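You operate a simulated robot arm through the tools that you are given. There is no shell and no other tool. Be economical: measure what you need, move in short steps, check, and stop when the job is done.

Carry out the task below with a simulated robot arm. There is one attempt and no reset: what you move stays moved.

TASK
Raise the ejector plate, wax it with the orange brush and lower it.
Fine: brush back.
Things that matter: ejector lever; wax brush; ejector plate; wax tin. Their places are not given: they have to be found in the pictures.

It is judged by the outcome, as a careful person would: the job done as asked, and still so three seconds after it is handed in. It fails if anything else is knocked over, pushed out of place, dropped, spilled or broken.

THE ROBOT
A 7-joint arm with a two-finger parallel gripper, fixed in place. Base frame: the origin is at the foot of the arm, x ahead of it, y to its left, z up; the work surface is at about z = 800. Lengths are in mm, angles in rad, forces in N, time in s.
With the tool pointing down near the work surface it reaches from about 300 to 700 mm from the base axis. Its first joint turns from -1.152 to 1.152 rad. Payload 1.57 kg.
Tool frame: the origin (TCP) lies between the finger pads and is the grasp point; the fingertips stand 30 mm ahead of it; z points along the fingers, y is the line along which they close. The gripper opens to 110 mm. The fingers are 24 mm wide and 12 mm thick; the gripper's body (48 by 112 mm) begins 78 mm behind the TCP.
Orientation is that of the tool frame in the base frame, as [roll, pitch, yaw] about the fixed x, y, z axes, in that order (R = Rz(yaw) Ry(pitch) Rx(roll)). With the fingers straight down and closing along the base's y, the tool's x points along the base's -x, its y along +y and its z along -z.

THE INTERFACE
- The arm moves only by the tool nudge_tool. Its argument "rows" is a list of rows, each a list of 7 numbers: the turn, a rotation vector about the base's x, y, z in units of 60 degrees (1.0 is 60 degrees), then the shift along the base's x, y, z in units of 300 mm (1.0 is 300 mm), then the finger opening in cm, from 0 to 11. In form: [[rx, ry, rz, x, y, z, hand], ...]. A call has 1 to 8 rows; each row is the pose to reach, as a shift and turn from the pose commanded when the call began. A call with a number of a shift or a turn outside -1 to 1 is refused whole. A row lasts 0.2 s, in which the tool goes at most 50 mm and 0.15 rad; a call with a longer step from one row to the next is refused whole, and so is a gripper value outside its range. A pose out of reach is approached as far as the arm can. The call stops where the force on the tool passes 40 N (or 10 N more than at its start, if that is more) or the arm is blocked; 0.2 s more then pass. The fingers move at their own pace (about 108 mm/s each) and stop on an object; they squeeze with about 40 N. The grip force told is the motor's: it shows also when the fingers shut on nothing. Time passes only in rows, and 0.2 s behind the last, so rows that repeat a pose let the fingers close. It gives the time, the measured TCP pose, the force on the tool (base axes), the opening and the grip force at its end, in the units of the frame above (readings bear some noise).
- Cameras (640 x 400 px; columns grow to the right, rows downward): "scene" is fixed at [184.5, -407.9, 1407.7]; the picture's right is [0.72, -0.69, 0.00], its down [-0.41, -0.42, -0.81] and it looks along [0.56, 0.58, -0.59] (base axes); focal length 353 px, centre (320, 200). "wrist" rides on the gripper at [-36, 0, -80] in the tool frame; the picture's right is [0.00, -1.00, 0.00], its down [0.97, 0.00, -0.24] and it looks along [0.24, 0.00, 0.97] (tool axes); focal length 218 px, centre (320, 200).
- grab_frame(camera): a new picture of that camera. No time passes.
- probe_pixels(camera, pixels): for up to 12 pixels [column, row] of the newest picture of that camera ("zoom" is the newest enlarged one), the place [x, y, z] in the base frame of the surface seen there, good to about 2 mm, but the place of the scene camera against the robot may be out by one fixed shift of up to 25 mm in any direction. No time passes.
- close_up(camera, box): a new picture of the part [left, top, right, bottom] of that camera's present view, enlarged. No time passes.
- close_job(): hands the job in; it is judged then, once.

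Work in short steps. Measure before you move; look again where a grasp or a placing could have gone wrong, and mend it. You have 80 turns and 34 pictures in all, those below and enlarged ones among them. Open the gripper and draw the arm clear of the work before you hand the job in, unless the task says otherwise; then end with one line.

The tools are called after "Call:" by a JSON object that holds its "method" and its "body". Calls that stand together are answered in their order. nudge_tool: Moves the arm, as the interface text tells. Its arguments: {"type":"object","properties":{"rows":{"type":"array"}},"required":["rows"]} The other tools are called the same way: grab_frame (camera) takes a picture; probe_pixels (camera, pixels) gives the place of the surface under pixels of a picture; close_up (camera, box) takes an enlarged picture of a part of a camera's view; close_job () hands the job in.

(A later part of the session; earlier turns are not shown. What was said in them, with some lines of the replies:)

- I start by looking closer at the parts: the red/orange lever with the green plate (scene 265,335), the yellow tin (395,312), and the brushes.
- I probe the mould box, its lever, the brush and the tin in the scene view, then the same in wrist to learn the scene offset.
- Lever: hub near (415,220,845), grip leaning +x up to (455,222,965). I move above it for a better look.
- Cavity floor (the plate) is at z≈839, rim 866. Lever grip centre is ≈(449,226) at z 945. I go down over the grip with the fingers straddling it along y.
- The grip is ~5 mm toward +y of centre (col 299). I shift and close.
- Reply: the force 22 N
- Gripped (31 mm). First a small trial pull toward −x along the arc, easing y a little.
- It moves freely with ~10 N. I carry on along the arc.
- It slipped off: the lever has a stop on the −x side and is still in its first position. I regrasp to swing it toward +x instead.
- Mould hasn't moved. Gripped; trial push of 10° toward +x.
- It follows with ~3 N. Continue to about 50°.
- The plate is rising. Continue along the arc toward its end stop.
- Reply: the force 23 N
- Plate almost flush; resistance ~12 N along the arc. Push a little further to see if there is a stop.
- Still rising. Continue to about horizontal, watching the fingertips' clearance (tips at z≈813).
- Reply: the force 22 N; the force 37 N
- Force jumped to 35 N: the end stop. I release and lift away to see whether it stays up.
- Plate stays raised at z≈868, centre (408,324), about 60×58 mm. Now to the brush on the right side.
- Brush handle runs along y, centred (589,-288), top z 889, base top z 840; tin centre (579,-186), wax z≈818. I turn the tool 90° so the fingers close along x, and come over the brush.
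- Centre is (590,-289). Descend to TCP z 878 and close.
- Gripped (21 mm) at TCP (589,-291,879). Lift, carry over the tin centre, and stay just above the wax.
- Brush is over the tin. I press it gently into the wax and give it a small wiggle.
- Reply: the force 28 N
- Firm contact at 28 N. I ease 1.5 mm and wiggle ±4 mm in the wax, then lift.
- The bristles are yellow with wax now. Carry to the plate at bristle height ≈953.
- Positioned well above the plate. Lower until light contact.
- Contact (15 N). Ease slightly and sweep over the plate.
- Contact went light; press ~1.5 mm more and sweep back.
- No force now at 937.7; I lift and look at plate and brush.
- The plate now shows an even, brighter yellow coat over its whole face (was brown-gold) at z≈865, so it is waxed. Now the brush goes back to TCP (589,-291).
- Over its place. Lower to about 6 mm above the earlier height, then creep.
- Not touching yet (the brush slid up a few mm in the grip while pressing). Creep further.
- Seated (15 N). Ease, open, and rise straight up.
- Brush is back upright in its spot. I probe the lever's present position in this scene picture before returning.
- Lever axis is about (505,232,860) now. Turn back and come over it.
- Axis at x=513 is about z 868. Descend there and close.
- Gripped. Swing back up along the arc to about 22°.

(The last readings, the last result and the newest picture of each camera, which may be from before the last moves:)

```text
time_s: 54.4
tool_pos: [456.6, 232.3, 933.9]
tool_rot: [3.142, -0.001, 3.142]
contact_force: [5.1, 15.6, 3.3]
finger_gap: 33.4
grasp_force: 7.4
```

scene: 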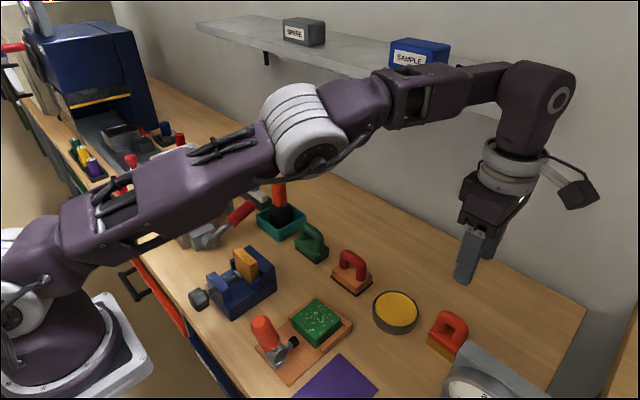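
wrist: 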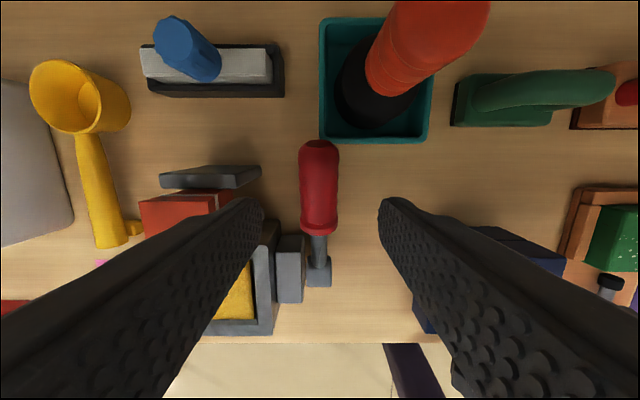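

Push gently on to the stop.

Call:
{"method": "nudge_tool", "body": {"rows": [[0, 0, 0, -0.015, 0, 0.006, 2], [0, 0, 0, -0.03, 0, 0.01, 2], [0, 0, 0, -0.04, 0, 0.012, 2], [0, 0, 0, -0.04, 0, 0.012, 2]]}}

Call:
{"method": "close_up", "body": {"camera": "scene", "box": [135, 145, 275, 265]}}

```text
time_s: 55.4
tool_pos: [443.8, 231.4, 937.7]
tool_rot: [-3.141, -0.001, 3.141]
contact_force: [5.0, 15.6, 2.5]
finger_gap: 33.9
grasp_force: 7.3
```

```text
3.33 times, centred on (205, 205) of scene
```

zoom: 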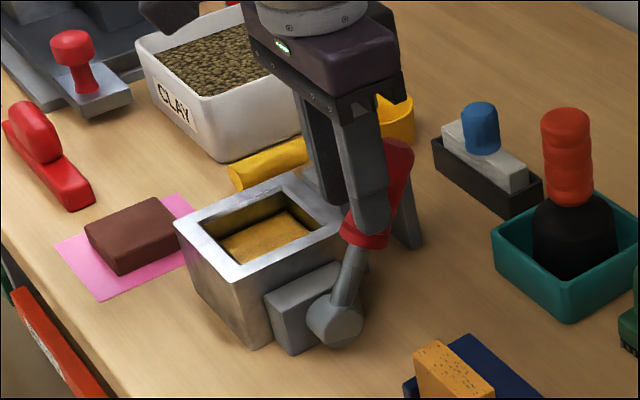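

The plate is nearly down but the lever slipped ahead in the fingers, short of its stop. I release, go around to the +x side with closed fingers, and push it home.

Call:
{"method": "nudge_tool", "body": {"rows": [[0, 0, 0, 0, 0, 0, 6], [0, 0, 0, 0, 0, 0, 6], [0, 0, 0, 0, 0, 0.14, 6], [0, 0, 0, 0, 0, 0.28, 6], [0, 0, 0, 0.12, 0, 0.28, 3], [0, 0, 0, 0.26, 0, 0.28, 0], [0, 0, 0, 0.3, 0, 0.2, 0], [0, 0, 0, 0.3, 0, 0.07, 0]]}}

Call:
{"method": "nudge_tool", "body": {"rows": [[0, 0, 0, 0, 0, -0.05, 0], [0, 0, 0, -0.06, 0, -0.05, 0], [0, 0, 0, -0.1, 0, -0.05, 0], [0, 0, 0, -0.13, 0, -0.05, 0], [0, 0, 0, -0.15, 0, -0.05, 0], [0, 0, 0, -0.165, 0, -0.05, 0], [0, 0, 0, -0.165, 0, -0.05, 0]]}}

```text
time_s: 57.2
tool_pos: [533.4, 233.6, 958.1]
tool_rot: [3.141, 0.0, 3.139]
contact_force: [-0.6, 0.6, -0.1]
finger_gap: 0.0
grasp_force: 21.4
```

```text
time_s: 58.8
tool_pos: [483.6, 232.9, 943.1]
tool_rot: [3.141, 0.0, -3.141]
contact_force: [1.7, 0.7, 1.8]
finger_gap: 0.2
grasp_force: 21.0
```

Light contact (≈2 N). Push on in small steps until the stop.

Call:
{"method": "nudge_tool", "body": {"rows": [[0, 0, 0, -0.01, 0, 0, 0], [0, 0, 0, -0.02, 0, 0, 0], [0, 0, 0, -0.02, 0, 0, 0]]}}

Call:
{"method": "nudge_tool", "body": {"rows": [[0, 0, 0, -0.005, 0, 0, 0], [0, 0, 0, -0.01, 0, 0, 0], [0, 0, 0, -0.01, 0, 0, 0]]}}

```text
time_s: 59.6
tool_pos: [479.9, 231.0, 944.4]
tool_rot: [3.14, 0.001, -3.141]
contact_force: [14.5, 2.1, 0.7]
finger_gap: 0.0
grasp_force: 20.9
```

```text
time_s: 60.6
tool_pos: [478.6, 231.9, 944.7]
tool_rot: [3.139, 0.009, 3.141]
contact_force: [8.6, -0.2, 1.3]
finger_gap: 0.0
grasp_force: 21.6
stopped in row 3: the force on the tool passed its limit (the readings are from after the stop); the commanded pose is now the measured one
```

Stop reached exactly where the lever first stood. Back off, rise, open and look.

Call:
{"method": "nudge_tool", "body": {"rows": [[0, 0, 0, 0.06, 0, 0, 0], [0, 0, 0, 0.14, 0, 0.06, 0], [0, 0, 0, 0.14, 0, 0.2, 2], [0, 0, 0, 0.14, 0, 0.35, 6], [0, 0, 0, 0.06, -0.1, 0.45, 11], [0, 0, 0, 0.03, -0.2, 0.55, 11], [0, 0, 0, 0.0, -0.3, 0.58, 11]]}}

Call:
{"method": "grab_frame", "body": {"camera": "wrist"}}

```text
time_s: 62.2
tool_pos: [476.8, 142.2, 1118.7]
tool_rot: [3.138, 0.008, -3.141]
contact_force: [0.6, -0.5, -0.3]
finger_gap: 110.0
grasp_force: 0.0
```

```text
0 pictures are left
```

wrist: 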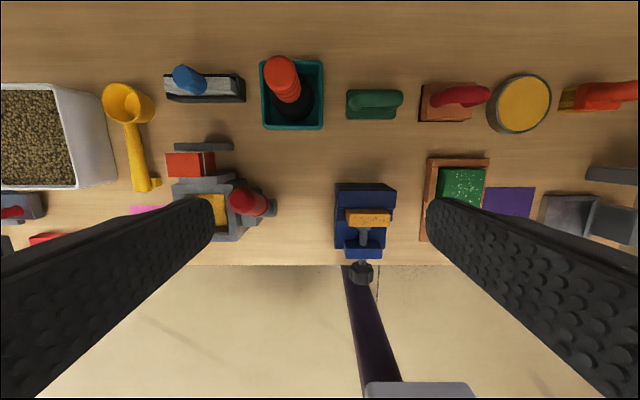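

Call:
{"method": "probe_pixels", "body": {"camera": "wrist", "pixels": [[218, 210], [220, 218], [242, 200], [255, 205], [215, 203], [185, 187], [228, 236], [222, 186]]}}

```text
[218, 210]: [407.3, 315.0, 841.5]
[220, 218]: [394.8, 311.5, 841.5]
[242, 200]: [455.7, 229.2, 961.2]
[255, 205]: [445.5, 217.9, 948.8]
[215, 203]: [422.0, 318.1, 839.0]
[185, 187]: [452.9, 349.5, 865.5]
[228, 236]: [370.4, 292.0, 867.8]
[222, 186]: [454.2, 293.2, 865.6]
```

Plate is down (z≈840, as at the start), the lever is back at its first pose, and the brush stands in its place. The gripper is open and clear, so I hand in.

Call:
{"method": "close_job", "body": {}}

```text
The job is handed in.
```

The job is handed in: I raised the ejector plate, waxed it with the orange brush and lowered it again, then put the brush back in its place. The plate sank about 3 mm under the brush while I was waxing.
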